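You operate a simulated robot arm through the tools that you are given. There is no shell and no other tool. Be economical: measure what you need, move in short steps, check, and stop when the job is done.

Carry out the task below with a simulated robot arm. There is one attempt and no reset: what you move stays moved.

TASK
Put the red spool from the inside of the top crate by the desk in the inside of the far dark blue crate and the gold spool on the top of the desk. Put the block marked "L" from the inside of the far dark blue crate in the inside of the top crate behind the lined crate and the block that says "M" in the inside of the lined blue crate by the cream machine. Put the clear lamp cover on the inside of the crate of white brushes away on the right corner of the filter cabinet top. Stack the carton that says "labels" from the inside of the crate of white brushes on top of the carton that says "bands". Put the green bristle bundle from the inside of the crate of grey brushes on the top of the beige cabinet and the white bristle bundle in the inside of the top crate by the desk. Put the can on the inside of the lined blue crate by the cream machine away on the low shelf of the tall cabinet. Take the yellow pad on the inside of the lined blue crate by the cream machine and put it away in the inside of the lined dark blue crate. Put the 85 mm bundle from the inside of the lined blue crate by the cream machine in the inside of the crate of grey brushes and the 70 mm bundle on the loading bed. Open the mixer lid. Any order will do. Set down upright: clear lamp cover, bristle bundle, can, bundle.
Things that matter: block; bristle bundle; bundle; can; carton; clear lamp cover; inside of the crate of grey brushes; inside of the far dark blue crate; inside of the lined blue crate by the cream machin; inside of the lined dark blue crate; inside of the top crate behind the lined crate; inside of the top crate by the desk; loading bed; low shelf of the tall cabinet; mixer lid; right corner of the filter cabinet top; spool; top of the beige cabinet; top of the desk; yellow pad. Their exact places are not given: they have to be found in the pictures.

Only the result counts: the job must be done as asked and must still hold three seconds after the hand-in. Knocking over, shifting, dropping, spilling or breaking anything else fails it. Lids that push on must go on centred and level and be pressed home; caps that screw on are set level and turned clockwise until they are tight.

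THE ROBOT
A 7-joint arm with a fingered hand on a trunk, on a base that drives. Base frame: it is fixed to the floor where the robot stands at the start and does not move with it; the origin is under the middle of the robot, x ahead of it, y to its left, z up; the surface under the hand at the start is at about z = 0.928. Units: m, rad, N and s.
With the tool pointing down near the work surface it reaches from about 0.36 to 0.72 m from the robot's upright axis, wherever it stands. Its first joint turns from -1.204 to 3.002 rad. Places, roughly: block [0.75, -1, 0.75]; bristle bundle [-0.75, -2.5, 0.5]; bundle [-0.75, -1.5, 1]; can [-0.75, -1.5, 1]; carton [0.75, -2, 1]; clear lamp cover (7x7x8 cm) [0.7, -2.1, 1]; inside of the crate of grey brushes [-0.9, -2.5, 0.6]; inside of the far dark blue crate [0.8, -1, 0.7]; inside of the lined blue crate by the cream machin [-0.9, -1.5, 1]; inside of the lined dark blue crate [0.8, -7, 0.8]; inside of the top crate behind the lined crate [-0.9, -3.4, 0.9]; inside of the top crate by the desk [0.8, -0.1, 0.9]; loading bed [-1.3, -5.9, 0.8]; low shelf of the tall cabinet (40x20 cm) [-0.76, -14, 0.44]; mixer lid [-3.4, -11.6, 1]; right corner of the filter cabinet top (22x26 cm) [-2.68, -7.22, 1.24]; spool [0.75, -0.25, 1]; top of the beige cabinet [2.7, -5.5, 0.8]; top of the desk [0.5, 1.6, 0.8]; yellow pad (6x9x4 cm) [-0.9, -1.4, 1]. Payload 3.4 kg.
Tool frame: the origin (TCP) lies between the finger pads and is the grasp point; the fingertips stand 0.025 m ahead of it; z points along the fingers, y is the line along which they close. Largest opening 0.088 m; the body of the gripper starts 0.029 m behind the TCP. The gripper is a hand of 4 fingers: y runs from the thumb to the fingers, the wrist lies at [-0.013, -0.097, -0.162] in the tool frame, and closing takes about 1.5 s.
Orientation is that of the tool frame in the base frame, as [roll, pitch, yaw] about the fixed x, y, z axes, in that order (R = Rz(yaw) Ry(pitch) Rx(roll)). With the fingers straight down and the wrist toward the robot, the tool's x, y and z point along [0, 1, 0], [1, 0, 0] and [0, 0, -1] of the base frame.

THE INTERFACE
- The arm moves only by the tool apply_moves. Its arguments are lists of equal length, an entry for each row: "offset": the shift along the base's x, y, z in m, a list of three; "delta_rot": the turn, a rotation vector about the base's x, y, z in rad, a list of three. In form: {"offset": [[dx, dy, dz], ...], "delta_rot": [[ax, ay, az], ...]}. A call has 1 to 10 rows; each row is the pose to reach, as a shift and turn from the pose commanded when the call began. "grip" is the finger opening in m, from 0 to 0.088, set as the call begins (left out, the last holds). Rows are played at 5 a second. More than 0.05 m and 0.15 rad between two rows, or a gripper value outside its range, and nothing of the call is played. Where a pose cannot be reached the arm comes as near as it can. A force on the tool above 40 N (or 10 N above the force at the start of the call, whichever is more), or a blocked arm, ends the call early, and 0.2 s more pass. The fingers move at their own pace (about 0.108 m/s each) and stop on an object; they squeeze with about 32 N. The grip force told is the motor's: it shows also when the fingers shut on nothing. Time passes only in rows, and 0.2 s behind the last, so rows that repeat a pose let the fingers close. It gives the time, the measured TCP pose, the force on the tool (base axes), the opening and the grip force at its end, in the units of the frame above (readings bear some noise), with the torque about the TCP (base axes, N m) and any sound that the robot's microphone picked up.
- Cameras (640 x 400 px; columns grow to the right, rows downward): "scene" is now at [0.1276, -0.0288, 1.4457]; the picture's right is [-0.28, -0.96, 0.00], its down [-0.59, 0.17, -0.79] and it looks along [0.76, -0.22, -0.61] (base axes); focal length 262 px, centre (320, 200). "wrist" rides on the gripper at [0.064, -0.083, -0.098] in the tool frame; the picture's right is [-0.62, 0.37, -0.69], its down [-0.71, -0.63, 0.30] and it looks along [-0.32, 0.68, 0.65] (tool axes); focal length 265 px, centre (320, 200).
- snapshot(camera): a new picture of that camera. It takes no simulated time.
- lift_body(by): slides the trunk up (or, below 0, down) by that many m; the arm and the scene camera ride with it, the base frame stays. It gives what a move gives, with no picture.
- roll_base(legs): drives the robot by 1 to 6 legs, each [ahead, left, turn to the left] in m, m and rad, along the robot's own axes; the way and the turn of a leg run together, so that a leg with both is an arc; at most 1.5 m and 3.142 rad a leg. The arm and the cameras ride along, it lands a little off, and it stops where it bumps. It gives what a move gives.
- set_fingers(index, middle, ring, thumb_bend, thumb_turn): sets how far each is bent, from 0 (flat) to 1 (curled in); at 0.3 the hand is open as for a grip, at 0.7 the pads meet at the TCP. One left out holds its place. A second passes; each finger stops where it meets its share of the squeeze, and holds until it gets a number again. A gripper value or a shape takes the hand back. It gives what a move gives, with no picture; readings hold the bend of each and the force on the fingers (four entries, about 0 where the hand has none), thumb and palm. thumb_turn goes from beside the hand (0) to across from the fingers (1), as for a grip.
- grasp_type(shape): the hand has 4 fingers and takes this shape, open, in about a second: jaw (thumb against the fingers, like two jaws); tri (thumb and two fingers); tip (a fingertip pinch); poke (one finger out to press); point (the index stretched); flat (the hand flat); cup (the hand cupped); fist (a fist). The gripper value then closes the fingers along that shape, each until it touches; the sizes above hold for jaw. It gives what a move gives, with no picture.
- turn_head(pan, tilt): turns the head with the scene camera to pan (to the left, within 1.501 rad either way) and tilt (down, from -0.506 to 1.204), counted from straight ahead of the robot. It gives what a move gives.
- measure_at(camera, pixels): for up to 12 pixels [column, row] of the newest picture of that camera ("zoom" is the newest enlarged one), the place [x, y, z] in the base frame of the surface seen there, good to about 0.003 m, but the place of the scene camera against the robot may be out by one fixed shift of up to 0.012 m in any direction. It takes no simulated time.
- zoom(camera, box): a new picture of the part [left, top, right, bottom] of that camera's present view, enlarged. It takes no simulated time.
- finish_job(): hands the job in; it is judged then, once.

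Work in short steps. Measure before you move; look again where a grasp or a placing could have gone wrong, and mend it. You have 385 turns and 360 pictures in all, those below and enlarged ones among them. Open the gripper and draw the arm clear of the work before you hand the job in, unless the task says otherwise.

The tools are called by a JSON object that holds its "fn" and its "kwargs". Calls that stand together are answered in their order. apply_moves: Moves the arm, as the interface text tells. Its arguments: {"type":"object","properties":{"offset":{"type":"array","items":{"type":"array","items":{"type":"number"}}},"delta_rot":{"type":"array","items":{"type":"array","items":{"type":"number"}}},"grip":{"type":"number"}},"required":["offset","delta_rot"]} The other tools are called the same way: lift_body (by) slides the trunk up or down; grasp_type (shape) gives the hand a shape; set_fingers (index, middle, ring, thumb_bend, thumb_turn) moves the fingers one by one; roll_base (legs) drives the base; turn_head (pan, tilt) turns the head that bears the scene camera; snapshot (camera) takes a picture; measure_at (camera, pixels) gives the place of the surface under pixels of a picture; zoom (camera, box) takes an enlarged picture of a part of a camera's view; finish_job () hands the job in.

At the start:

```text
time_s: 0.0
position: [0.5485, -0.0038, 1.1816]
ee_rot: [-3.141, 0.0, 1.572]
wrist_force: [0.1, 0.0, -0.1]
moment: [-0.02, -0.01, -0.03]
finger_gap: 0.0878
grasp_force: 0.0
shape: jaw
bend: [0.3, 0.3, 0.3, 0.3, 0.98]
finger forces: [0.1, 0.0, 0.1, 0.1, 0.0, 0.0]
trunk travel left (down, up): [-0.75, 0.09]
robot x, y, heading: [-0.0036, -0.0004, 0.003]
head pan, tilt: [-0.279, 0.654]
```

scene: 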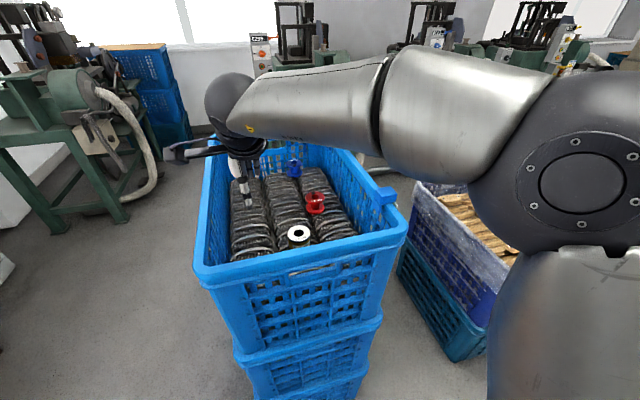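
wrist: 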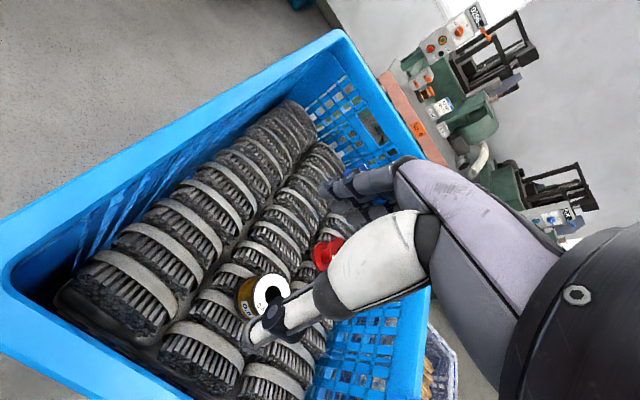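

The scene shows the red spool near (315,203), a gold/white spool near (299,235) and a blue one near (293,168). I zoom in to see and measure them.

{"fn": "zoom", "kwargs": {"camera": "scene", "box": [200, 130, 420, 270]}}

{"fn": "measure_at", "kwargs": {"camera": "scene", "pixels": [[315, 197], [315, 210], [299, 232], [299, 243], [293, 168], [260, 245], [210, 275], [380, 240], [390, 195], [300, 215], [335, 225], [250, 200]]}}

```text
2.86 times, centred on (310, 200) of scene
```

zoom: 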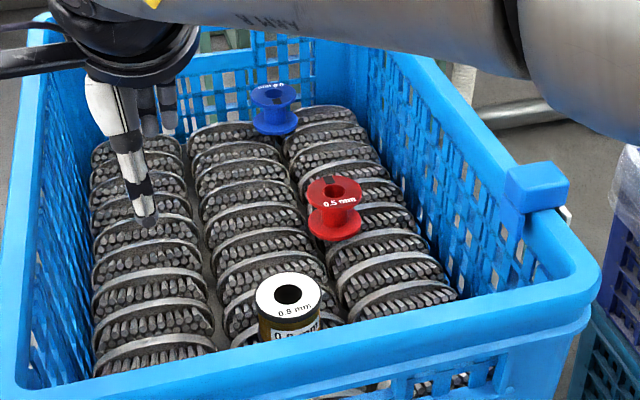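

```text
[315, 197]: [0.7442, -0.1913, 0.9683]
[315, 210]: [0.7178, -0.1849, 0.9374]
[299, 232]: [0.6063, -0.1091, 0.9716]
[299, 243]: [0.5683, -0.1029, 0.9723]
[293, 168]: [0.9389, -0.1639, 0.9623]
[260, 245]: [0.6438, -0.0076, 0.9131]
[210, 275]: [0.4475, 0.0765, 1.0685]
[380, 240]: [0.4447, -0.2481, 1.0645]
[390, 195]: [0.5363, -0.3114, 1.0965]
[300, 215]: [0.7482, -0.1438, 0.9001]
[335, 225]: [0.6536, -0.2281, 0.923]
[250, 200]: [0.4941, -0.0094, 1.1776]
```

The blue spool is not ours; red and gold are. I measure them with the wrist camera, which has no fixed shift.

{"fn": "zoom", "kwargs": {"camera": "wrist", "box": [200, 200, 420, 340]}}

{"fn": "measure_at", "kwargs": {"camera": "wrist", "pixels": [[262, 283], [276, 281], [270, 300], [255, 293], [325, 245], [335, 241], [320, 262], [30, 315], [340, 37], [415, 330]]}}

{"fn": "turn_head", "kwargs": {"pan": -1.2, "tilt": 0.6}}

{"fn": "snapshot", "kwargs": {"camera": "scene"}}

{"fn": "turn_head", "kwargs": {"pan": 0.9, "tilt": 0.5}}

{"fn": "snapshot", "kwargs": {"camera": "scene"}}

```text
2.86 times, centred on (310, 270) of wrist
```

zoom: 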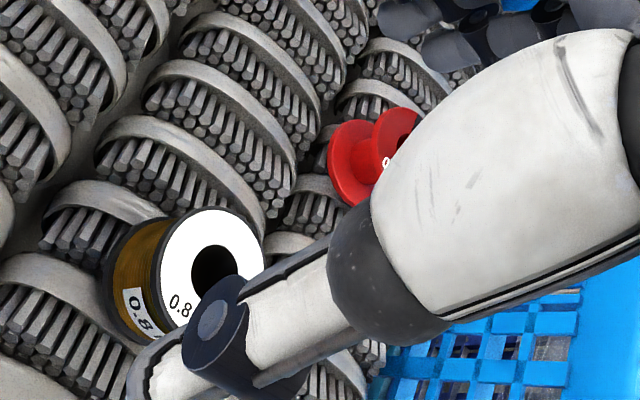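

```text
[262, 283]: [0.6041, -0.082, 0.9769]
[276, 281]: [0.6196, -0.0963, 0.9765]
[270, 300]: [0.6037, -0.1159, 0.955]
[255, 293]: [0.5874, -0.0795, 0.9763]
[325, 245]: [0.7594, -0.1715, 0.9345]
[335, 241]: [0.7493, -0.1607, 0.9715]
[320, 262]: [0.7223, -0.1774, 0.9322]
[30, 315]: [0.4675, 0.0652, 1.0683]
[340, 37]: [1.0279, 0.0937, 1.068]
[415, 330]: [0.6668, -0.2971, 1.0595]
```

```text
time_s: 1.2
position: [0.5483, -0.0042, 1.1821]
ee_rot: [3.141, 0.001, 1.572]
wrist_force: [0.1, 0.2, -0.1]
moment: [0.02, -0.01, 0.02]
finger_gap: 0.0874
grasp_force: 0.0
shape: jaw
bend: [0.3, 0.3, 0.3, 0.3, 0.98]
finger forces: [0.0, 0.1, 0.1, 0.0, 0.0, 0.1]
trunk travel left (down, up): [-0.75, 0.09]
robot x, y, heading: [0.0028, 0.0045, -0.0]
head pan, tilt: [-1.201, 0.6]
```

```text
355 pictures are left
```

scene: 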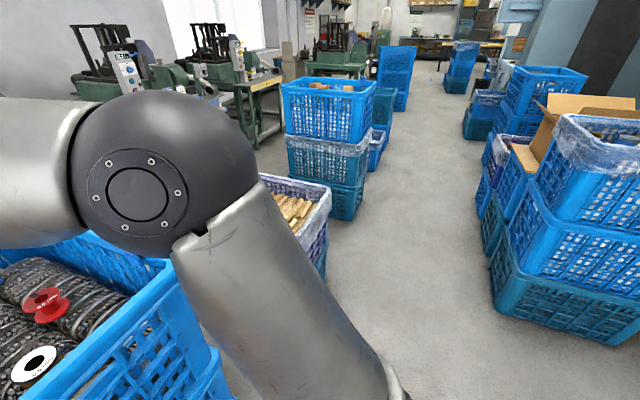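

```text
time_s: 3.2
position: [0.5483, -0.0052, 1.183]
ee_rot: [-3.14, 0.0, 1.568]
wrist_force: [0.3, -0.5, 0.2]
moment: [0.01, 0.04, -0.02]
finger_gap: 0.0875
grasp_force: 0.0
shape: jaw
bend: [0.3, 0.3, 0.3, 0.3, 0.98]
finger forces: [0.1, 0.0, 0.0, 0.0, 0.0, 0.1]
trunk travel left (down, up): [-0.75, 0.09]
robot x, y, heading: [0.0065, 0.0009, 0.002]
head pan, tilt: [0.901, 0.499]
```

```text
354 pictures are left
```

scene: 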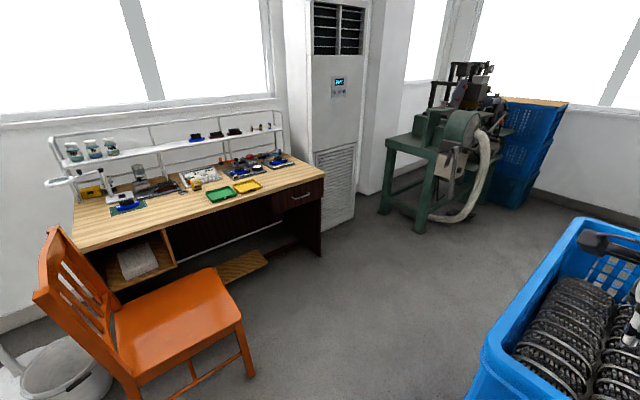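

I measure the flange rims of both spools in the enlarged wrist picture to get their centres.

{"fn": "measure_at", "kwargs": {"camera": "zoom", "pixels": [[165, 265], [190, 218], [235, 212], [258, 255], [175, 318], [115, 250], [385, 130], [400, 120], [378, 170], [340, 150], [110, 330], [340, 200]]}}

```text
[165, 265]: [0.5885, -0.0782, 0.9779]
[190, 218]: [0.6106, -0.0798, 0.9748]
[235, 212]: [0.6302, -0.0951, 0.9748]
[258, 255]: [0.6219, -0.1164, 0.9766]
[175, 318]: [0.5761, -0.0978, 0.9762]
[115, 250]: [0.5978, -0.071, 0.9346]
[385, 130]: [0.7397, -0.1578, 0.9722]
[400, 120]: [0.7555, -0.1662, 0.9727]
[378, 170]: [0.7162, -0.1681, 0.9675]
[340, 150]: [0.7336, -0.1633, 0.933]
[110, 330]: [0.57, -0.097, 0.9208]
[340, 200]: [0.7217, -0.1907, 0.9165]
```

The gold spool stands upright with its centre at about (0.603,-0.104), top z 0.977 and radius about 0.028. It is in reach, so I go above it and look.

{"fn": "apply_moves", "kwargs": {"offset": [[0.02, -0.03, -0.02], [0.035, -0.065, -0.05], [0.055, -0.099, -0.08], [0.055, -0.099, -0.12], [0.055, -0.099, -0.14]], "delta_rot": [[0, 0, 0], [0, 0, 0], [0, 0, 0], [0, 0, 0], [0, 0, 0]], "grip": 0.088}}

{"fn": "snapshot", "kwargs": {"camera": "wrist"}}

{"fn": "turn_head", "kwargs": {"pan": -0.2, "tilt": 0.7}}

{"fn": "snapshot", "kwargs": {"camera": "scene"}}

```text
time_s: 4.4
position: [0.6019, -0.1038, 1.0415]
ee_rot: [3.141, -0.001, 1.568]
wrist_force: [-0.5, 0.1, 0.2]
moment: [-0.03, -0.04, 0.02]
finger_gap: 0.0879
grasp_force: 0.0
shape: jaw
bend: [0.3, 0.3, 0.3, 0.3, 0.98]
finger forces: [0.0, 0.2, 0.0, 0.1, 0.1, 0.0]
trunk travel left (down, up): [-0.75, 0.09]
robot x, y, heading: [-0.0035, -0.0007, 0.005]
head pan, tilt: [0.901, 0.499]
```

```text
353 pictures are left
```

wrist: 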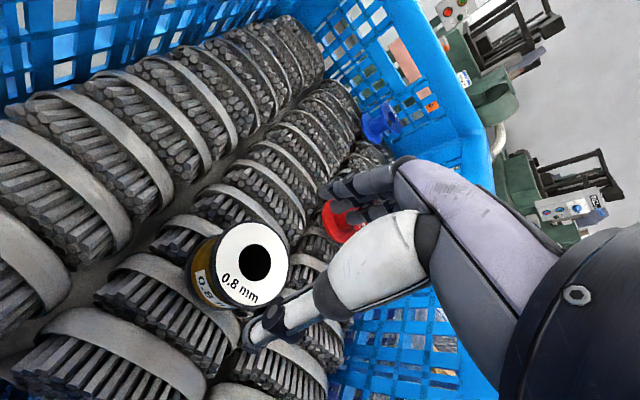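

```text
time_s: 5.7
position: [0.6016, -0.1042, 1.0416]
ee_rot: [-3.142, 0.0, 1.57]
wrist_force: [0.8, -0.3, -0.1]
moment: [-0.03, -0.02, -0.01]
finger_gap: 0.0877
grasp_force: 0.0
shape: jaw
bend: [0.3, 0.3, 0.3, 0.3, 0.98]
finger forces: [0.0, 0.1, 0.0, 0.0, 0.0, 0.0]
trunk travel left (down, up): [-0.75, 0.09]
robot x, y, heading: [0.0035, -0.0004, 0.001]
head pan, tilt: [-0.201, 0.7]
```

```text
352 pictures are left
```

scene: 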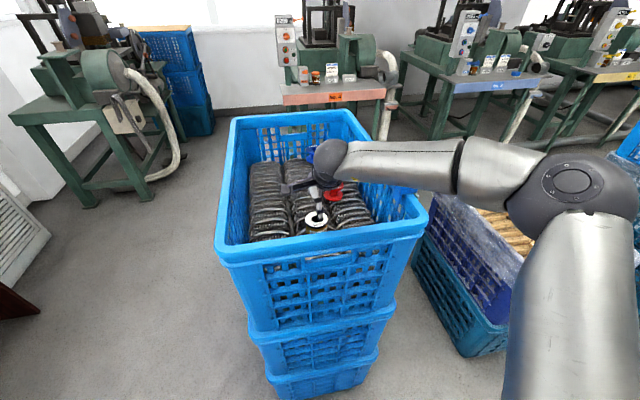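

The TCP projected down to the flange plane falls at about (259,261) and the spool centre is at (253,263), so they are aligned. I go down and close.

{"fn": "apply_moves", "kwargs": {"offset": [[0, 0, -0.04], [0, 0, -0.075], [0, 0, -0.089], [0, 0, -0.089]], "delta_rot": [[0, 0, 0], [0, 0, 0], [0, 0, 0], [0, 0, 0]]}}

{"fn": "apply_moves", "kwargs": {"offset": [[0, 0, 0], [0, 0, 0], [0, 0, 0], [0, 0, 0], [0, 0, 0], [0, 0, 0], [0, 0, 0], [0, 0, 0]], "delta_rot": [[0, 0, 0], [0, 0, 0], [0, 0, 0], [0, 0, 0], [0, 0, 0], [0, 0, 0], [0, 0, 0], [0, 0, 0]], "grip": 0.03}}

{"fn": "snapshot", "kwargs": {"camera": "wrist"}}

```text
time_s: 6.7
position: [0.602, -0.1024, 0.9551]
ee_rot: [3.137, -0.001, 1.57]
wrist_force: [-1.1, 0.2, 6.1]
moment: [0.03, 0.14, -0.04]
finger_gap: 0.0878
grasp_force: 0.0
shape: jaw
bend: [0.3, 0.3, 0.3, 0.3, 0.98]
finger forces: [0.2, 0.1, 0.1, 0.1, 4.7, 0.0]
trunk travel left (down, up): [-0.75, 0.09]
robot x, y, heading: [-0.001, -0.0008, -0.001]
head pan, tilt: [-0.201, 0.7]
```

```text
time_s: 8.5
position: [0.6026, -0.1013, 0.9549]
ee_rot: [3.138, 0.002, 1.571]
wrist_force: [-0.4, 0.7, 15.7]
moment: [0.04, 0.07, 0.06]
finger_gap: 0.0625
grasp_force: 32.1
shape: jaw
bend: [0.74, 0.42, 0.46, 0.49, 0.98]
finger forces: [18.8, 11.2, 4.1, 0.0, 49.3, 0.0]
trunk travel left (down, up): [-0.75, 0.09]
robot x, y, heading: [-0.0039, 0.0029, 0.002]
head pan, tilt: [-0.201, 0.7]
```

```text
351 pictures are left
```

wrist: 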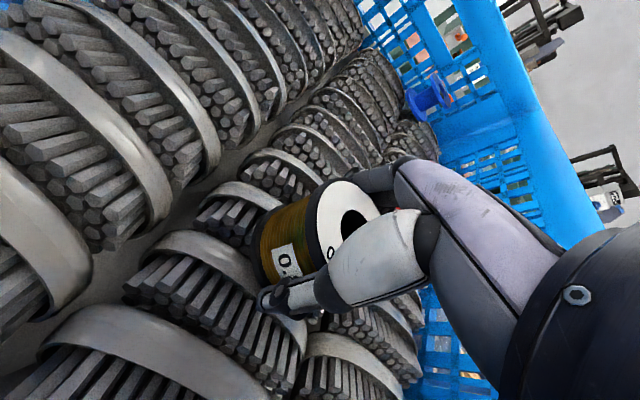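

The fingers stopped at a 0.0625 gap with 32 N, so the spool is held. I lift and check.

{"fn": "apply_moves", "kwargs": {"offset": [[0, 0, 0.03], [0, 0, 0.08], [0, 0, 0.13], [0, 0, 0.18], [-0.02, 0, 0.22]], "delta_rot": [[0, 0, 0], [0, 0, 0], [0, 0, 0], [0, 0, 0], [0, 0, 0]]}}

{"fn": "snapshot", "kwargs": {"camera": "wrist"}}

{"fn": "turn_head", "kwargs": {"pan": 1.2, "tilt": 0.5}}

{"fn": "snapshot", "kwargs": {"camera": "scene"}}

```text
time_s: 9.7
position: [0.5828, -0.1065, 1.1724]
ee_rot: [-3.141, 0.001, 1.569]
wrist_force: [0.4, -0.6, -1.3]
moment: [-0.02, 0.01, -0.01]
finger_gap: 0.0622
grasp_force: 32.5
shape: jaw
bend: [0.74, 0.43, 0.47, 0.48, 0.98]
finger forces: [18.5, 10.8, 4.3, 0.0, 37.4, 0.0]
trunk travel left (down, up): [-0.75, 0.09]
robot x, y, heading: [0.0017, 0.0049, -0.001]
head pan, tilt: [-0.201, 0.7]
```

```text
350 pictures are left
```

wrist: 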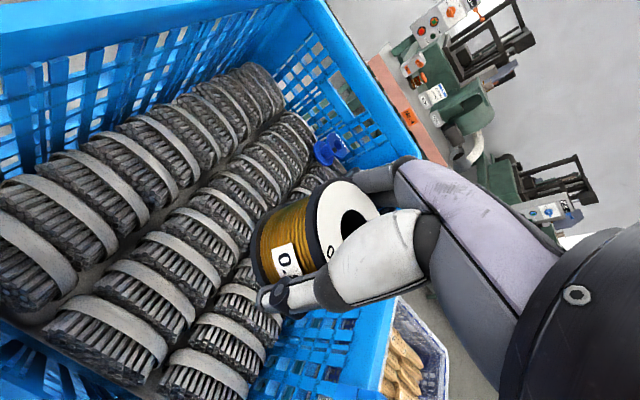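

```text
time_s: 11.3
position: [0.5837, -0.1046, 1.1698]
ee_rot: [-3.141, 0.0, 1.57]
wrist_force: [-0.8, -0.5, -1.9]
moment: [0.02, -0.02, 0.0]
finger_gap: 0.0623
grasp_force: 32.1
shape: jaw
bend: [0.74, 0.43, 0.47, 0.48, 0.98]
finger forces: [18.6, 10.8, 4.4, 0.1, 37.3, 0.0]
trunk travel left (down, up): [-0.75, 0.09]
robot x, y, heading: [0.0014, 0.0006, -0.001]
head pan, tilt: [1.201, 0.499]
```

```text
349 pictures are left
```

scene: 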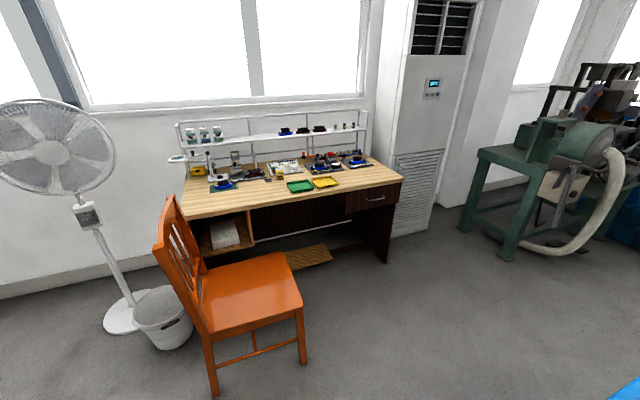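

The spool is held. I measure the desk top free spots, its edges and the chair.

{"fn": "measure_at", "kwargs": {"camera": "scene", "pixels": [[400, 181], [375, 178], [340, 186], [300, 195], [260, 201], [195, 212], [325, 183], [355, 163], [302, 297], [210, 390], [165, 240], [380, 260]]}}

```text
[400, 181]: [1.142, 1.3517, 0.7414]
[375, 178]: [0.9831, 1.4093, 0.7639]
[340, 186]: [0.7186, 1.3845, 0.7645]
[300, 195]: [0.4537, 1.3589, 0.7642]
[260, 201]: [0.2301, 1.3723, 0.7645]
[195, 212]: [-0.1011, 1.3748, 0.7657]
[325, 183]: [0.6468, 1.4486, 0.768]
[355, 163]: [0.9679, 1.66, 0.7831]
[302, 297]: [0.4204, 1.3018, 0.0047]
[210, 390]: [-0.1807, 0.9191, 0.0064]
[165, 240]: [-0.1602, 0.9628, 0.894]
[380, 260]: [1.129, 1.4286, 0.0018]
```

Free desk spot about (0.95,1.45), top z 0.765. I drive left, turn left, strafe right past the chair and approach.

{"fn": "roll_base", "kwargs": {"legs": [[0, 0.48, 0], [0, 0, 1.571], [0, -0.85, 0], [0.33, 0, 0]]}}

{"fn": "turn_head", "kwargs": {"pan": -0.1, "tilt": 0.75}}

{"fn": "snapshot", "kwargs": {"camera": "scene"}}

{"fn": "snapshot", "kwargs": {"camera": "wrist"}}

```text
time_s: 23.8
position: [0.9731, 1.3704, 1.1703]
ee_rot: [-3.14, 0.0, 3.117]
wrist_force: [-0.1, -0.8, -1.6]
moment: [0.01, 0.03, -0.01]
finger_gap: 0.0618
grasp_force: 32.1
shape: jaw
bend: [0.74, 0.43, 0.47, 0.48, 0.98]
finger forces: [18.2, 10.5, 4.5, 0.0, 35.5, 0.0]
trunk travel left (down, up): [-0.75, 0.09]
robot x, y, heading: [0.8521, 0.7908, 1.549]
head pan, tilt: [1.201, 0.499]
```

```text
time_s: 25.2
position: [0.9721, 1.3708, 1.1704]
ee_rot: [-3.14, 0.0, 3.117]
wrist_force: [1.0, 0.4, -1.7]
moment: [0.0, 0.02, -0.01]
finger_gap: 0.0618
grasp_force: 31.9
shape: jaw
bend: [0.74, 0.43, 0.47, 0.48, 0.98]
finger forces: [18.2, 10.5, 4.4, 0.1, 35.5, 0.0]
trunk travel left (down, up): [-0.75, 0.09]
robot x, y, heading: [0.85, 0.788, 1.544]
head pan, tilt: [-0.099, 0.75]
```

```text
348 pictures are left
```

scene: 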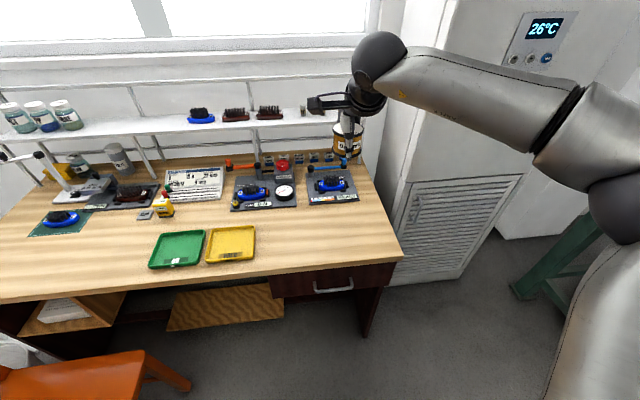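

```text
347 pictures are left
```

wrist: 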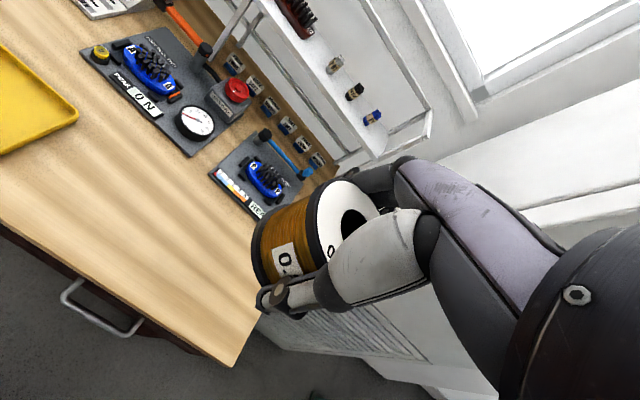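

Free area between yellow tray and desk's right edge. I measure the tabletop there, tool mats, and the spool's lower rim.

{"fn": "measure_at", "kwargs": {"camera": "wrist", "pixels": [[200, 230], [230, 280], [150, 220], [215, 175], [228, 360], [250, 260], [262, 288], [340, 195], [70, 120]]}}

{"fn": "measure_at", "kwargs": {"camera": "scene", "pixels": [[330, 230], [400, 258], [310, 203], [358, 200], [252, 260], [300, 240]]}}

```text
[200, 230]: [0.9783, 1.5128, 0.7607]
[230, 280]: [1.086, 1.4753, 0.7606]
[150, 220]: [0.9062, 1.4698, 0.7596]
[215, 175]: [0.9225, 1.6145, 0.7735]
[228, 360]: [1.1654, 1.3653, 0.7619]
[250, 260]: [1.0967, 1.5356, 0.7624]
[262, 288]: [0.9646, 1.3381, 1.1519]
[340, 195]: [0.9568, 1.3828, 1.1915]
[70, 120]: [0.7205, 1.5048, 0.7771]
```

```text
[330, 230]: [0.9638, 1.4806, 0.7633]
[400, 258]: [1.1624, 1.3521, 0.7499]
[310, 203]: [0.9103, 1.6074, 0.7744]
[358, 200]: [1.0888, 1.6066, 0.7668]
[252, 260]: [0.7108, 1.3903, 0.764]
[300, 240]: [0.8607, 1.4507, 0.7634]
```

Tabletop z is 0.761 and the spot (0.97,1.455) is free. I lower the trunk 0.25 m, then go down over it.

{"fn": "lift_body", "kwargs": {"by": -0.25}}

{"fn": "apply_moves", "kwargs": {"offset": [[0, 0.04, -0.02], [0, 0.085, -0.05], [0, 0.085, -0.08], [0, 0.085, -0.1]], "delta_rot": [[0, 0, 0], [0, 0, 0], [0, 0, 0], [0, 0, 0]]}}

{"fn": "snapshot", "kwargs": {"camera": "wrist"}}

```text
time_s: 27.8
position: [0.9734, 1.3708, 0.9216]
ee_rot: [3.141, -0.001, 3.116]
wrist_force: [0.4, 0.4, -1.2]
moment: [-0.01, 0.01, -0.02]
finger_gap: 0.0619
grasp_force: 32.5
shape: jaw
bend: [0.74, 0.43, 0.47, 0.48, 0.98]
finger forces: [18.1, 10.6, 4.6, 0.0, 35.5, 0.1]
trunk travel left (down, up): [-0.5, 0.34]
robot x, y, heading: [0.8507, 0.7884, 1.543]
head pan, tilt: [-0.099, 0.75]
```

```text
refused: row 2 steps farther than a row can; nothing moved
```

```text
346 pictures are left
```

wrist: 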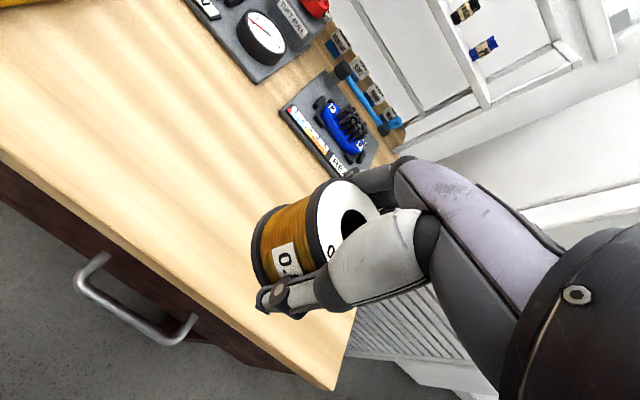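

The step was too long; same path in shorter rows (each ≤0.05 m).

{"fn": "apply_moves", "kwargs": {"offset": [[0, 0.04, 0], [0, 0.085, 0], [0, 0.085, -0.04], [0, 0.085, -0.08], [0, 0.085, -0.105], [0, 0.085, -0.118]], "delta_rot": [[0, 0, 0], [0, 0, 0], [0, 0, 0], [0, 0, 0], [0, 0, 0], [0, 0, 0]]}}

{"fn": "snapshot", "kwargs": {"camera": "wrist"}}

```text
time_s: 29.2
position: [0.9741, 1.4545, 0.801]
ee_rot: [3.14, 0.001, 3.117]
wrist_force: [0.5, -0.2, -2.3]
moment: [0.01, -0.02, 0.05]
finger_gap: 0.0622
grasp_force: 31.7
shape: jaw
bend: [0.74, 0.43, 0.47, 0.48, 0.98]
finger forces: [18.2, 10.4, 4.5, 0.0, 34.7, 0.1]
trunk travel left (down, up): [-0.5, 0.34]
robot x, y, heading: [0.8507, 0.79, 1.544]
head pan, tilt: [-0.099, 0.75]
```

```text
345 pictures are left
```

wrist: 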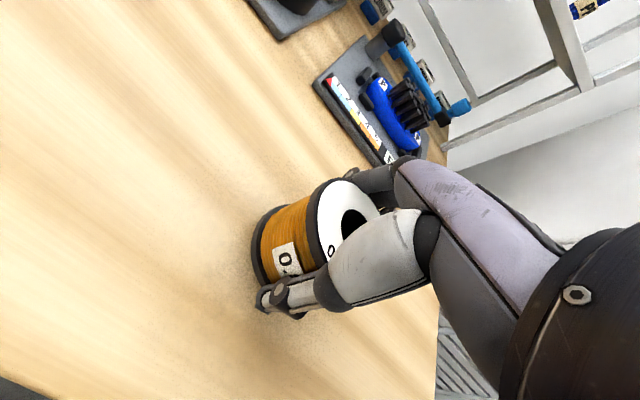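

The spool is a few mm above the top. I lower in small steps until a contact force shows.

{"fn": "apply_moves", "kwargs": {"offset": [[0, 0, -0.004], [0, 0, -0.008], [0, 0, -0.012], [0, 0, -0.015]], "delta_rot": [[0, 0, 0], [0, 0, 0], [0, 0, 0], [0, 0, 0]]}}

```text
time_s: 30.2
position: [0.9726, 1.456, 0.7877]
ee_rot: [3.14, -0.001, 3.12]
wrist_force: [0.4, 0.1, 0.5]
moment: [0.04, 0.01, 0.01]
finger_gap: 0.0619
grasp_force: 31.5
shape: jaw
bend: [0.74, 0.43, 0.47, 0.48, 0.98]
finger forces: [18.2, 10.7, 4.6, 0.0, 35.2, 0.1]
trunk travel left (down, up): [-0.5, 0.34]
robot x, y, heading: [0.854, 0.7924, 1.545]
head pan, tilt: [-0.099, 0.75]
```

The weight has just come off (force −2 → +0.5). I go 2 mm more, release and retreat upward.

{"fn": "apply_moves", "kwargs": {"offset": [[0, 0, -0.002]], "delta_rot": [[0, 0, 0]]}}

{"fn": "apply_moves", "kwargs": {"offset": [[0, 0, 0], [0, 0, 0], [0, 0, 0], [0, 0, 0], [0, 0, 0.03], [0, 0, 0.07], [0, 0, 0.12], [0, 0, 0.16]], "delta_rot": [[0, 0, 0], [0, 0, 0], [0, 0, 0], [0, 0, 0], [0, 0, 0], [0, 0, 0], [0, 0, 0], [0, 0, 0]], "grip": 0.088}}

{"fn": "snapshot", "kwargs": {"camera": "wrist"}}

```text
time_s: 30.6
position: [0.9728, 1.4555, 0.7873]
ee_rot: [3.138, 0.0, 3.117]
wrist_force: [0.1, -0.5, 5.9]
moment: [0.23, -0.04, -0.03]
finger_gap: 0.0615
grasp_force: 31.4
shape: jaw
bend: [0.74, 0.43, 0.47, 0.48, 0.98]
finger forces: [18.7, 11.1, 5.0, 0.0, 36.6, 0.0]
trunk travel left (down, up): [-0.5, 0.34]
robot x, y, heading: [0.852, 0.7889, 1.543]
head pan, tilt: [-0.099, 0.75]
```

```text
time_s: 32.4
position: [0.9734, 1.4555, 0.9474]
ee_rot: [-3.141, -0.001, 3.117]
wrist_force: [0.0, 0.2, 0.2]
moment: [-0.01, -0.03, -0.04]
finger_gap: 0.0878
grasp_force: 0.1
shape: jaw
bend: [0.3, 0.3, 0.3, 0.3, 0.98]
finger forces: [0.0, 0.0, 0.0, 0.0, 0.0, 0.1]
trunk travel left (down, up): [-0.5, 0.34]
robot x, y, heading: [0.8495, 0.7851, 1.547]
head pan, tilt: [-0.099, 0.75]
```

```text
344 pictures are left
```

wrist: 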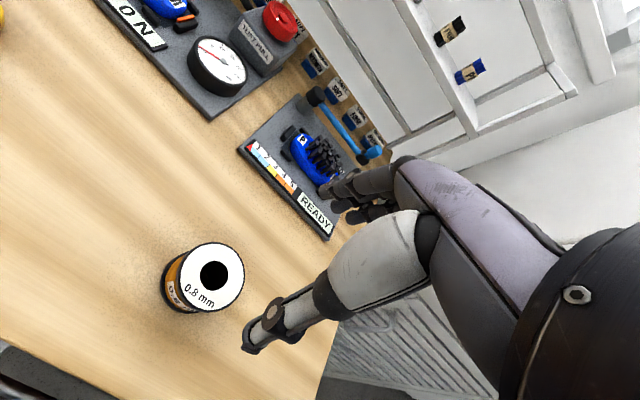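

The gold spool stands on the desk. I raise the trunk and drive back to the crate for the red spool.

{"fn": "lift_body", "kwargs": {"by": 0.25}}

{"fn": "roll_base", "kwargs": {"legs": [[-0.3, 0, 0], [0, 0.85, 0], [0, 0, -1.545], [0, -0.67, 0], [0.04, 0, 0]]}}

{"fn": "snapshot", "kwargs": {"camera": "wrist"}}

```text
time_s: 35.0
position: [0.9732, 1.4552, 1.1952]
ee_rot: [-3.141, 0.0, 3.117]
wrist_force: [-1.3, -0.4, 0.5]
moment: [0.01, -0.05, -0.01]
finger_gap: 0.088
grasp_force: 0.2
shape: jaw
bend: [0.3, 0.3, 0.3, 0.3, 0.98]
finger forces: [0.1, 0.0, 0.0, 0.0, 0.0, 0.1]
trunk travel left (down, up): [-0.75, 0.09]
robot x, y, heading: [0.8511, 0.7866, 1.546]
head pan, tilt: [-0.099, 0.75]
```

```text
time_s: 48.7
position: [0.7152, -0.2415, 1.1954]
ee_rot: [-3.141, 0.001, 1.611]
wrist_force: [-0.1, -0.3, -0.4]
moment: [-0.03, 0.01, 0.01]
finger_gap: 0.0879
grasp_force: 0.1
shape: jaw
bend: [0.3, 0.3, 0.3, 0.3, 0.98]
finger forces: [0.0, 0.0, 0.1, 0.0, 0.0, 0.1]
trunk travel left (down, up): [-0.75, 0.09]
robot x, y, heading: [0.045, -0.1648, 0.043]
head pan, tilt: [-0.099, 0.75]
```

```text
343 pictures are left
```

wrist: 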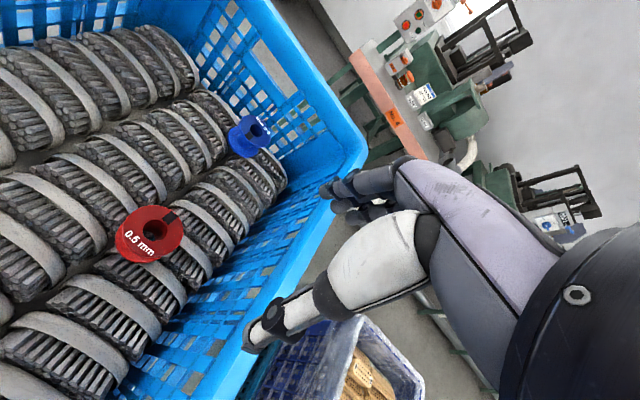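

The red spool is at (152,235) in the wrist view. I enlarge and measure the upper flange rim.

{"fn": "zoom", "kwargs": {"camera": "wrist", "box": [90, 180, 218, 280]}}

{"fn": "measure_at", "kwargs": {"camera": "wrist", "pixels": [[125, 238], [140, 215], [165, 210], [180, 230], [170, 250], [150, 258], [152, 236], [130, 262], [240, 270], [120, 255]]}}

```text
4.00 times, centred on (154, 230) of wrist
```

zoom: 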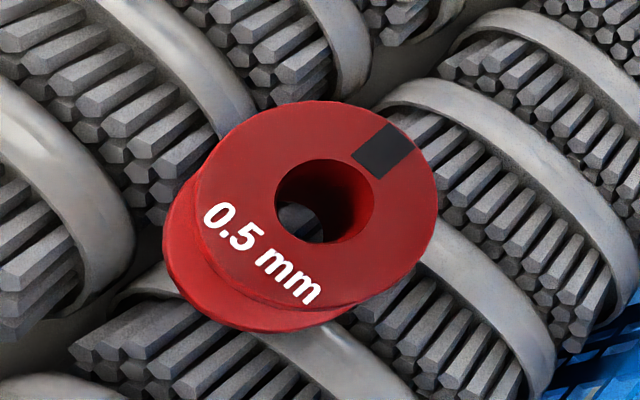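

```text
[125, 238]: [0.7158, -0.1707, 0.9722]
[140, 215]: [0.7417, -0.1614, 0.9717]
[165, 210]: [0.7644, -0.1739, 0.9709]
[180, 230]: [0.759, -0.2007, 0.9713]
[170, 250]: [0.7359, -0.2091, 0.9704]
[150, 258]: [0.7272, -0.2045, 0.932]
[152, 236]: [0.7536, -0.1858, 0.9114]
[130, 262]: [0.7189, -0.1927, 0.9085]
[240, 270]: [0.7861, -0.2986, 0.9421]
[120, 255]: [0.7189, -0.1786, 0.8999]
```

Centre (0.738,-0.185), top 0.971. I move over and down.

{"fn": "apply_moves", "kwargs": {"offset": [[0.01, 0.03, -0.03], [0.023, 0.0565, -0.06], [0.023, 0.0565, -0.11], [0.023, 0.0565, -0.15], [0.023, 0.0565, -0.19], [0.023, 0.0565, -0.225], [0.023, 0.0565, -0.242], [0.023, 0.0565, -0.242]], "delta_rot": [[0, 0, 0], [0, 0, 0], [0, 0, 0], [0, 0, 0], [0, 0, 0], [0, 0, 0], [0, 0, 0], [0, 0, 0]]}}

{"fn": "snapshot", "kwargs": {"camera": "wrist"}}

```text
time_s: 50.5
position: [0.737, -0.1857, 0.954]
ee_rot: [-3.14, -0.002, 1.61]
wrist_force: [0.1, -0.2, 0.4]
moment: [-0.01, -0.02, 0.0]
finger_gap: 0.0874
grasp_force: 0.2
shape: jaw
bend: [0.3, 0.3, 0.3, 0.3, 0.98]
finger forces: [0.3, 0.1, 0.0, 0.0, 0.1, 0.0]
trunk travel left (down, up): [-0.75, 0.09]
robot x, y, heading: [0.0416, -0.1671, 0.045]
head pan, tilt: [-0.099, 0.75]
```

```text
341 pictures are left
```

wrist: 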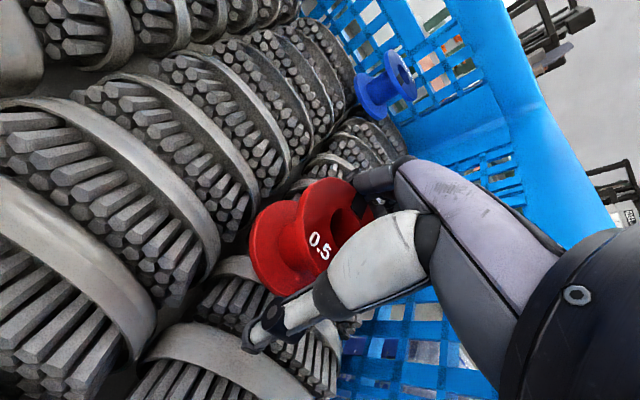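

The spool is between the fingers. I close and lift.

{"fn": "apply_moves", "kwargs": {"offset": [[0, 0, 0], [0, 0, 0], [0, 0, 0], [0, 0, 0], [0, 0, 0], [0, 0, 0], [0, 0, 0], [0, 0, 0]], "delta_rot": [[0, 0, 0], [0, 0, 0], [0, 0, 0], [0, 0, 0], [0, 0, 0], [0, 0, 0], [0, 0, 0], [0, 0, 0]], "grip": 0.02}}

{"fn": "apply_moves", "kwargs": {"offset": [[0, 0, 0.03], [0, 0, 0.07], [0, 0, 0.12], [0, 0, 0.17], [-0.02, 0, 0.21], [-0.06, 0, 0.24]], "delta_rot": [[0, 0, 0], [0, 0, 0], [0, 0, 0], [0, 0, 0], [0, 0, 0], [0, 0, 0]]}}

{"fn": "snapshot", "kwargs": {"camera": "wrist"}}

{"fn": "turn_head", "kwargs": {"pan": -0.8, "tilt": 0.7}}

{"fn": "snapshot", "kwargs": {"camera": "scene"}}

```text
time_s: 52.3
position: [0.7379, -0.1851, 0.955]
ee_rot: [-3.141, -0.001, 1.612]
wrist_force: [0.1, 0.2, 0.9]
moment: [-0.02, -0.03, 0.0]
finger_gap: 0.0467
grasp_force: 31.9
shape: jaw
bend: [0.74, 0.44, 0.47, 0.68, 1.0]
finger forces: [17.3, 9.9, 0.2, 0.0, 26.5, 0.1]
trunk travel left (down, up): [-0.75, 0.09]
robot x, y, heading: [0.0409, -0.1618, 0.043]
head pan, tilt: [-0.099, 0.75]
```

```text
time_s: 53.7
position: [0.673, -0.1852, 1.1944]
ee_rot: [3.14, -0.001, 1.612]
wrist_force: [0.4, -0.4, -0.7]
moment: [-0.03, -0.03, 0.01]
finger_gap: 0.0466
grasp_force: 31.8
shape: jaw
bend: [0.74, 0.45, 0.47, 0.68, 1.0]
finger forces: [17.6, 9.9, 0.1, 0.0, 26.5, 0.1]
trunk travel left (down, up): [-0.75, 0.09]
robot x, y, heading: [0.0414, -0.1652, 0.041]
head pan, tilt: [-0.099, 0.75]
```

```text
340 pictures are left
```

wrist: 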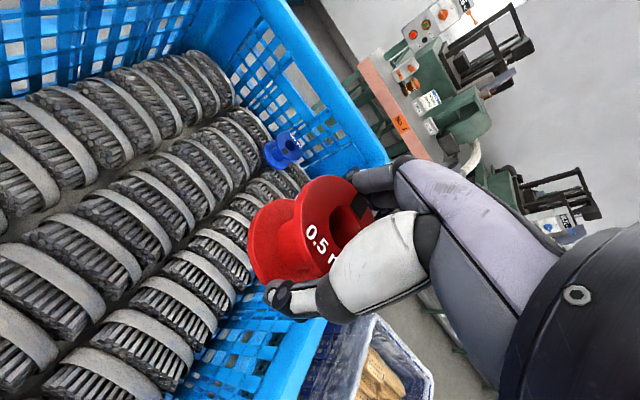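

```text
time_s: 54.8
position: [0.6764, -0.1857, 1.1923]
ee_rot: [-3.141, 0.0, 1.611]
wrist_force: [0.2, -0.1, -0.2]
moment: [0.03, 0.0, -0.03]
finger_gap: 0.0466
grasp_force: 32.0
shape: jaw
bend: [0.74, 0.45, 0.47, 0.68, 1.0]
finger forces: [17.6, 10.0, 0.2, 0.0, 26.5, 0.1]
trunk travel left (down, up): [-0.75, 0.09]
robot x, y, heading: [0.042, -0.1641, 0.041]
head pan, tilt: [-0.799, 0.7]
```

```text
339 pictures are left
```

scene: 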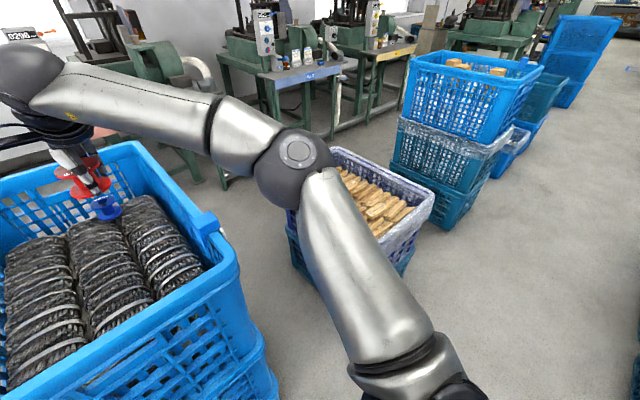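

The spool is held. The dark-blue crate with wooden parts is at y ≈ -1. I drive right in front of it and look.

{"fn": "roll_base", "kwargs": {"legs": [[0, -0.8, -0.042]]}}

{"fn": "turn_head", "kwargs": {"pan": -0.1, "tilt": 0.85}}

{"fn": "snapshot", "kwargs": {"camera": "scene"}}

{"fn": "snapshot", "kwargs": {"camera": "wrist"}}

```text
time_s: 59.1
position: [0.683, -1.0287, 1.1927]
ee_rot: [3.141, 0.001, 1.553]
wrist_force: [-0.6, -0.3, -1.1]
moment: [-0.02, -0.01, 0.01]
finger_gap: 0.0465
grasp_force: 32.0
shape: jaw
bend: [0.74, 0.45, 0.47, 0.68, 1.0]
finger forces: [17.6, 10.0, 0.1, 0.1, 26.4, 0.0]
trunk travel left (down, up): [-0.75, 0.09]
robot x, y, heading: [0.0543, -0.9723, -0.021]
head pan, tilt: [-0.799, 0.7]
```

```text
time_s: 60.2
position: [0.6832, -1.028, 1.1931]
ee_rot: [-3.141, 0.001, 1.553]
wrist_force: [-0.8, 0.4, -0.4]
moment: [-0.02, -0.05, 0.01]
finger_gap: 0.0464
grasp_force: 32.0
shape: jaw
bend: [0.74, 0.45, 0.47, 0.68, 1.0]
finger forces: [17.6, 10.0, 0.0, 0.1, 26.5, 0.0]
trunk travel left (down, up): [-0.75, 0.09]
robot x, y, heading: [0.0517, -0.9667, -0.015]
head pan, tilt: [-0.099, 0.85]
```

```text
338 pictures are left
```

scene: 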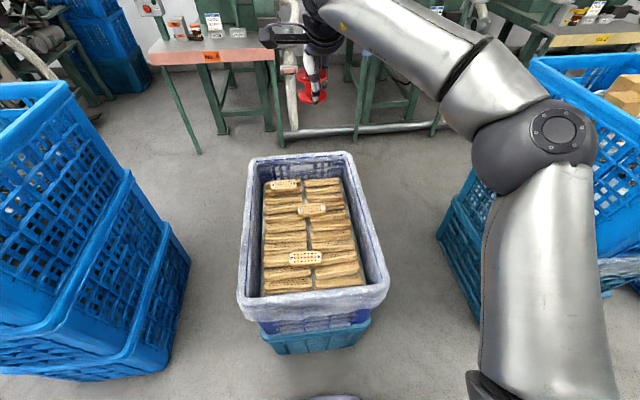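

```text
337 pictures are left
```

wrist: 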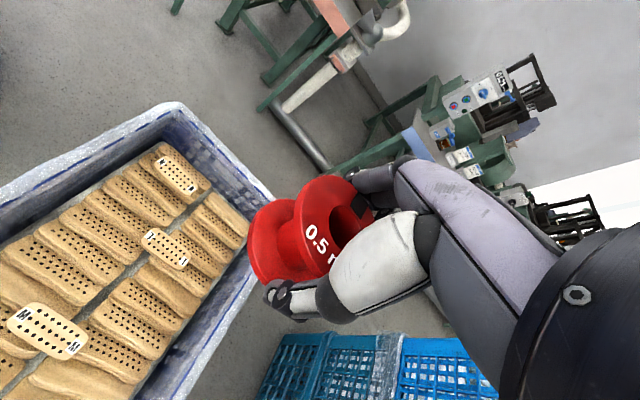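

Three holed blocks carry letters, at (285,185), (311,209) and (305,257). I zoom in to read and measure them.

{"fn": "zoom", "kwargs": {"camera": "scene", "box": [230, 150, 400, 310]}}

{"fn": "measure_at", "kwargs": {"camera": "scene", "pixels": [[305, 257], [311, 209], [285, 185], [290, 258], [320, 257], [280, 285], [340, 284], [260, 303], [300, 230], [275, 220], [265, 165], [345, 165]]}}

{"fn": "zoom", "kwargs": {"camera": "wrist", "box": [0, 140, 240, 370]}}

```text
2.50 times, centred on (315, 230) of scene
```

zoom: 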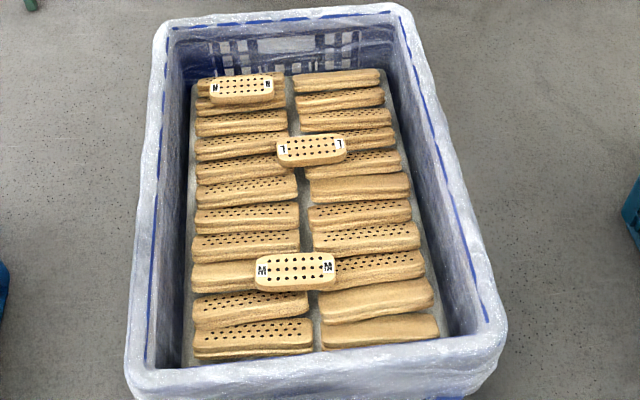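

```text
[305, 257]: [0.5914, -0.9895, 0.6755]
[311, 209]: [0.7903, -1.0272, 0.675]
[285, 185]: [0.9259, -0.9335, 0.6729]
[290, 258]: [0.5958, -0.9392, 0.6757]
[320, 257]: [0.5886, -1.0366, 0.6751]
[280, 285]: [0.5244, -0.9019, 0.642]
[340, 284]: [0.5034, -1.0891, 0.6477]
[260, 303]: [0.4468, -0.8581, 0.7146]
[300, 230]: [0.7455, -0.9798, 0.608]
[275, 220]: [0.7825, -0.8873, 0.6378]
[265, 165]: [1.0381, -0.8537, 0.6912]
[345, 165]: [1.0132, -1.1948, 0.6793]
```

```text
1.74 times, centred on (120, 255) of wrist
```

zoom: 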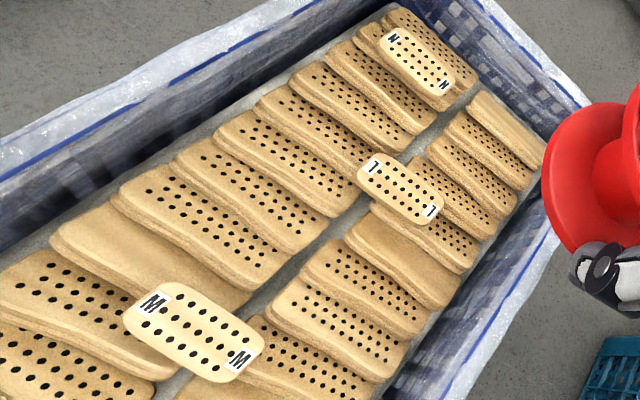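

M at (0.59,-0.99), L at (0.79,-1.03). I check the elbow clearance to the right-hand crate before lowering the trunk, and the floor of the drop spot.

{"fn": "measure_at", "kwargs": {"camera": "scene", "pixels": [[555, 130], [595, 135], [590, 240], [560, 70], [280, 238], [285, 232], [275, 232], [290, 225], [520, 300]]}}

{"fn": "measure_at", "kwargs": {"camera": "wrist", "pixels": [[250, 265], [258, 280], [45, 335], [165, 248], [75, 225], [60, 260], [95, 235]]}}

```text
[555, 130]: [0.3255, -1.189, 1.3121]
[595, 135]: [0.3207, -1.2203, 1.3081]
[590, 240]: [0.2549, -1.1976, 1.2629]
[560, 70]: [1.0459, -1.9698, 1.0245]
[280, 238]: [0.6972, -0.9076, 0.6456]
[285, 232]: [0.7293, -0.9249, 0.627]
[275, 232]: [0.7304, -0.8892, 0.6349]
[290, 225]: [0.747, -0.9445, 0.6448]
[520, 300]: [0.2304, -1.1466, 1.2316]
```

```text
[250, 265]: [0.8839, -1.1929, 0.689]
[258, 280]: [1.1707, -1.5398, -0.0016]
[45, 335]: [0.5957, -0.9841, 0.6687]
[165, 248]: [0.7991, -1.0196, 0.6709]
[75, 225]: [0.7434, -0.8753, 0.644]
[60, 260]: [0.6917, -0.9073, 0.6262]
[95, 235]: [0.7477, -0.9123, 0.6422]
```

Clear. I lower the trunk 0.40 m and move over the free left-column spot (0.70,-0.93).

{"fn": "lift_body", "kwargs": {"by": -0.4}}

{"fn": "apply_moves", "kwargs": {"offset": [[0.005, 0.04, 0], [0.01, 0.08, 0], [0.017, 0.098, 0], [0.017, 0.098, -0.04], [0.017, 0.098, -0.08], [0.017, 0.098, -0.1]], "delta_rot": [[0, 0, 0], [0, 0, 0], [0, 0, 0], [0, 0, 0], [0, 0, 0], [0, 0, 0]]}}

{"fn": "snapshot", "kwargs": {"camera": "wrist"}}

```text
time_s: 64.0
position: [0.6836, -1.0301, 0.7926]
ee_rot: [3.141, 0.0, 1.552]
wrist_force: [0.2, -0.4, -0.5]
moment: [0.01, 0.0, -0.02]
finger_gap: 0.0465
grasp_force: 31.8
shape: jaw
bend: [0.74, 0.45, 0.47, 0.68, 1.0]
finger forces: [17.7, 10.1, 0.1, 0.0, 26.5, 0.0]
trunk travel left (down, up): [-0.35, 0.49]
robot x, y, heading: [0.0473, -0.9729, -0.016]
head pan, tilt: [-0.099, 0.85]
```

```text
time_s: 65.4
position: [0.6997, -0.9315, 0.6925]
ee_rot: [-3.141, 0.0, 1.554]
wrist_force: [0.1, -0.3, -1.5]
moment: [0.01, -0.01, 0.0]
finger_gap: 0.0463
grasp_force: 32.3
shape: jaw
bend: [0.74, 0.45, 0.47, 0.69, 1.0]
finger forces: [17.8, 10.1, 0.1, 0.0, 26.5, 0.0]
trunk travel left (down, up): [-0.35, 0.49]
robot x, y, heading: [0.0507, -0.9687, -0.024]
head pan, tilt: [-0.099, 0.85]
```

```text
334 pictures are left
```

wrist: 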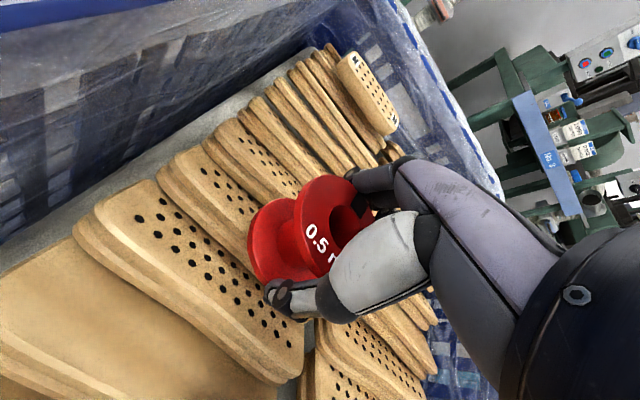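

I lower in small steps to feel contact.

{"fn": "apply_moves", "kwargs": {"offset": [[0, 0, -0.005], [0, 0, -0.009], [0, 0, -0.013], [0, 0, -0.016]], "delta_rot": [[0, 0, 0], [0, 0, 0], [0, 0, 0], [0, 0, 0]]}}

```text
time_s: 66.4
position: [0.6999, -0.9309, 0.678]
ee_rot: [3.139, -0.001, 1.554]
wrist_force: [1.1, 0.3, 4.8]
moment: [0.0, -0.1, 0.02]
finger_gap: 0.0463
grasp_force: 32.2
shape: jaw
bend: [0.74, 0.45, 0.47, 0.69, 1.0]
finger forces: [18.5, 10.5, 0.1, 0.0, 26.6, 0.0]
trunk travel left (down, up): [-0.35, 0.49]
robot x, y, heading: [0.0552, -0.9703, -0.015]
head pan, tilt: [-0.099, 0.85]
```

Contact at TCP 0.678. I release and rise.

{"fn": "apply_moves", "kwargs": {"offset": [[0, 0, -0.002], [0, 0, -0.002], [0, 0, -0.002], [0, 0, -0.002], [0, 0, 0.03], [0, 0, 0.07], [0, 0, 0.11], [0, -0.02, 0.15]], "delta_rot": [[0, 0, 0], [0, 0, 0], [0, 0, 0], [0, 0, 0], [0, 0, 0], [0, 0, 0], [0, 0, 0], [0, 0, 0]], "grip": 0.088}}

{"fn": "snapshot", "kwargs": {"camera": "wrist"}}

{"fn": "snapshot", "kwargs": {"camera": "scene"}}

```text
time_s: 68.2
position: [0.6976, -0.9466, 0.824]
ee_rot: [-3.142, 0.001, 1.556]
wrist_force: [0.4, -0.1, 0.3]
moment: [-0.02, 0.02, 0.04]
finger_gap: 0.0877
grasp_force: 0.1
shape: jaw
bend: [0.3, 0.3, 0.3, 0.3, 0.98]
finger forces: [0.0, 0.0, 0.0, 0.0, 0.1, 0.0]
trunk travel left (down, up): [-0.35, 0.49]
robot x, y, heading: [0.0532, -0.9716, -0.018]
head pan, tilt: [-0.099, 0.85]
```

```text
333 pictures are left
```

wrist: 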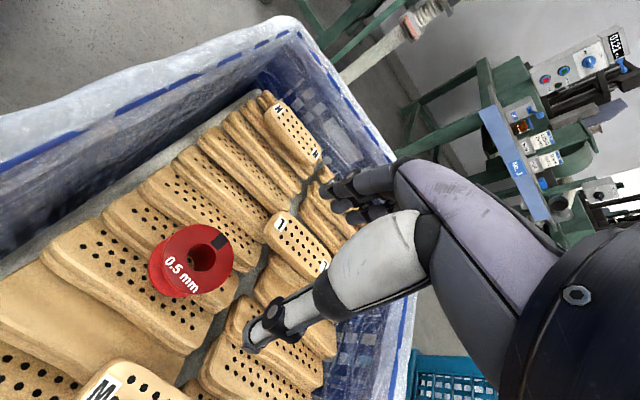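

```text
332 pictures are left
```

scene: 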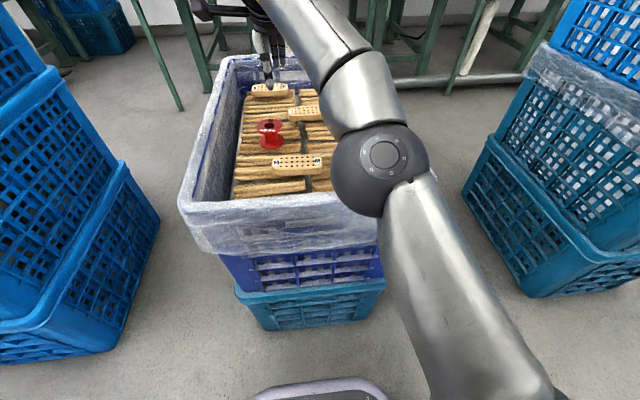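

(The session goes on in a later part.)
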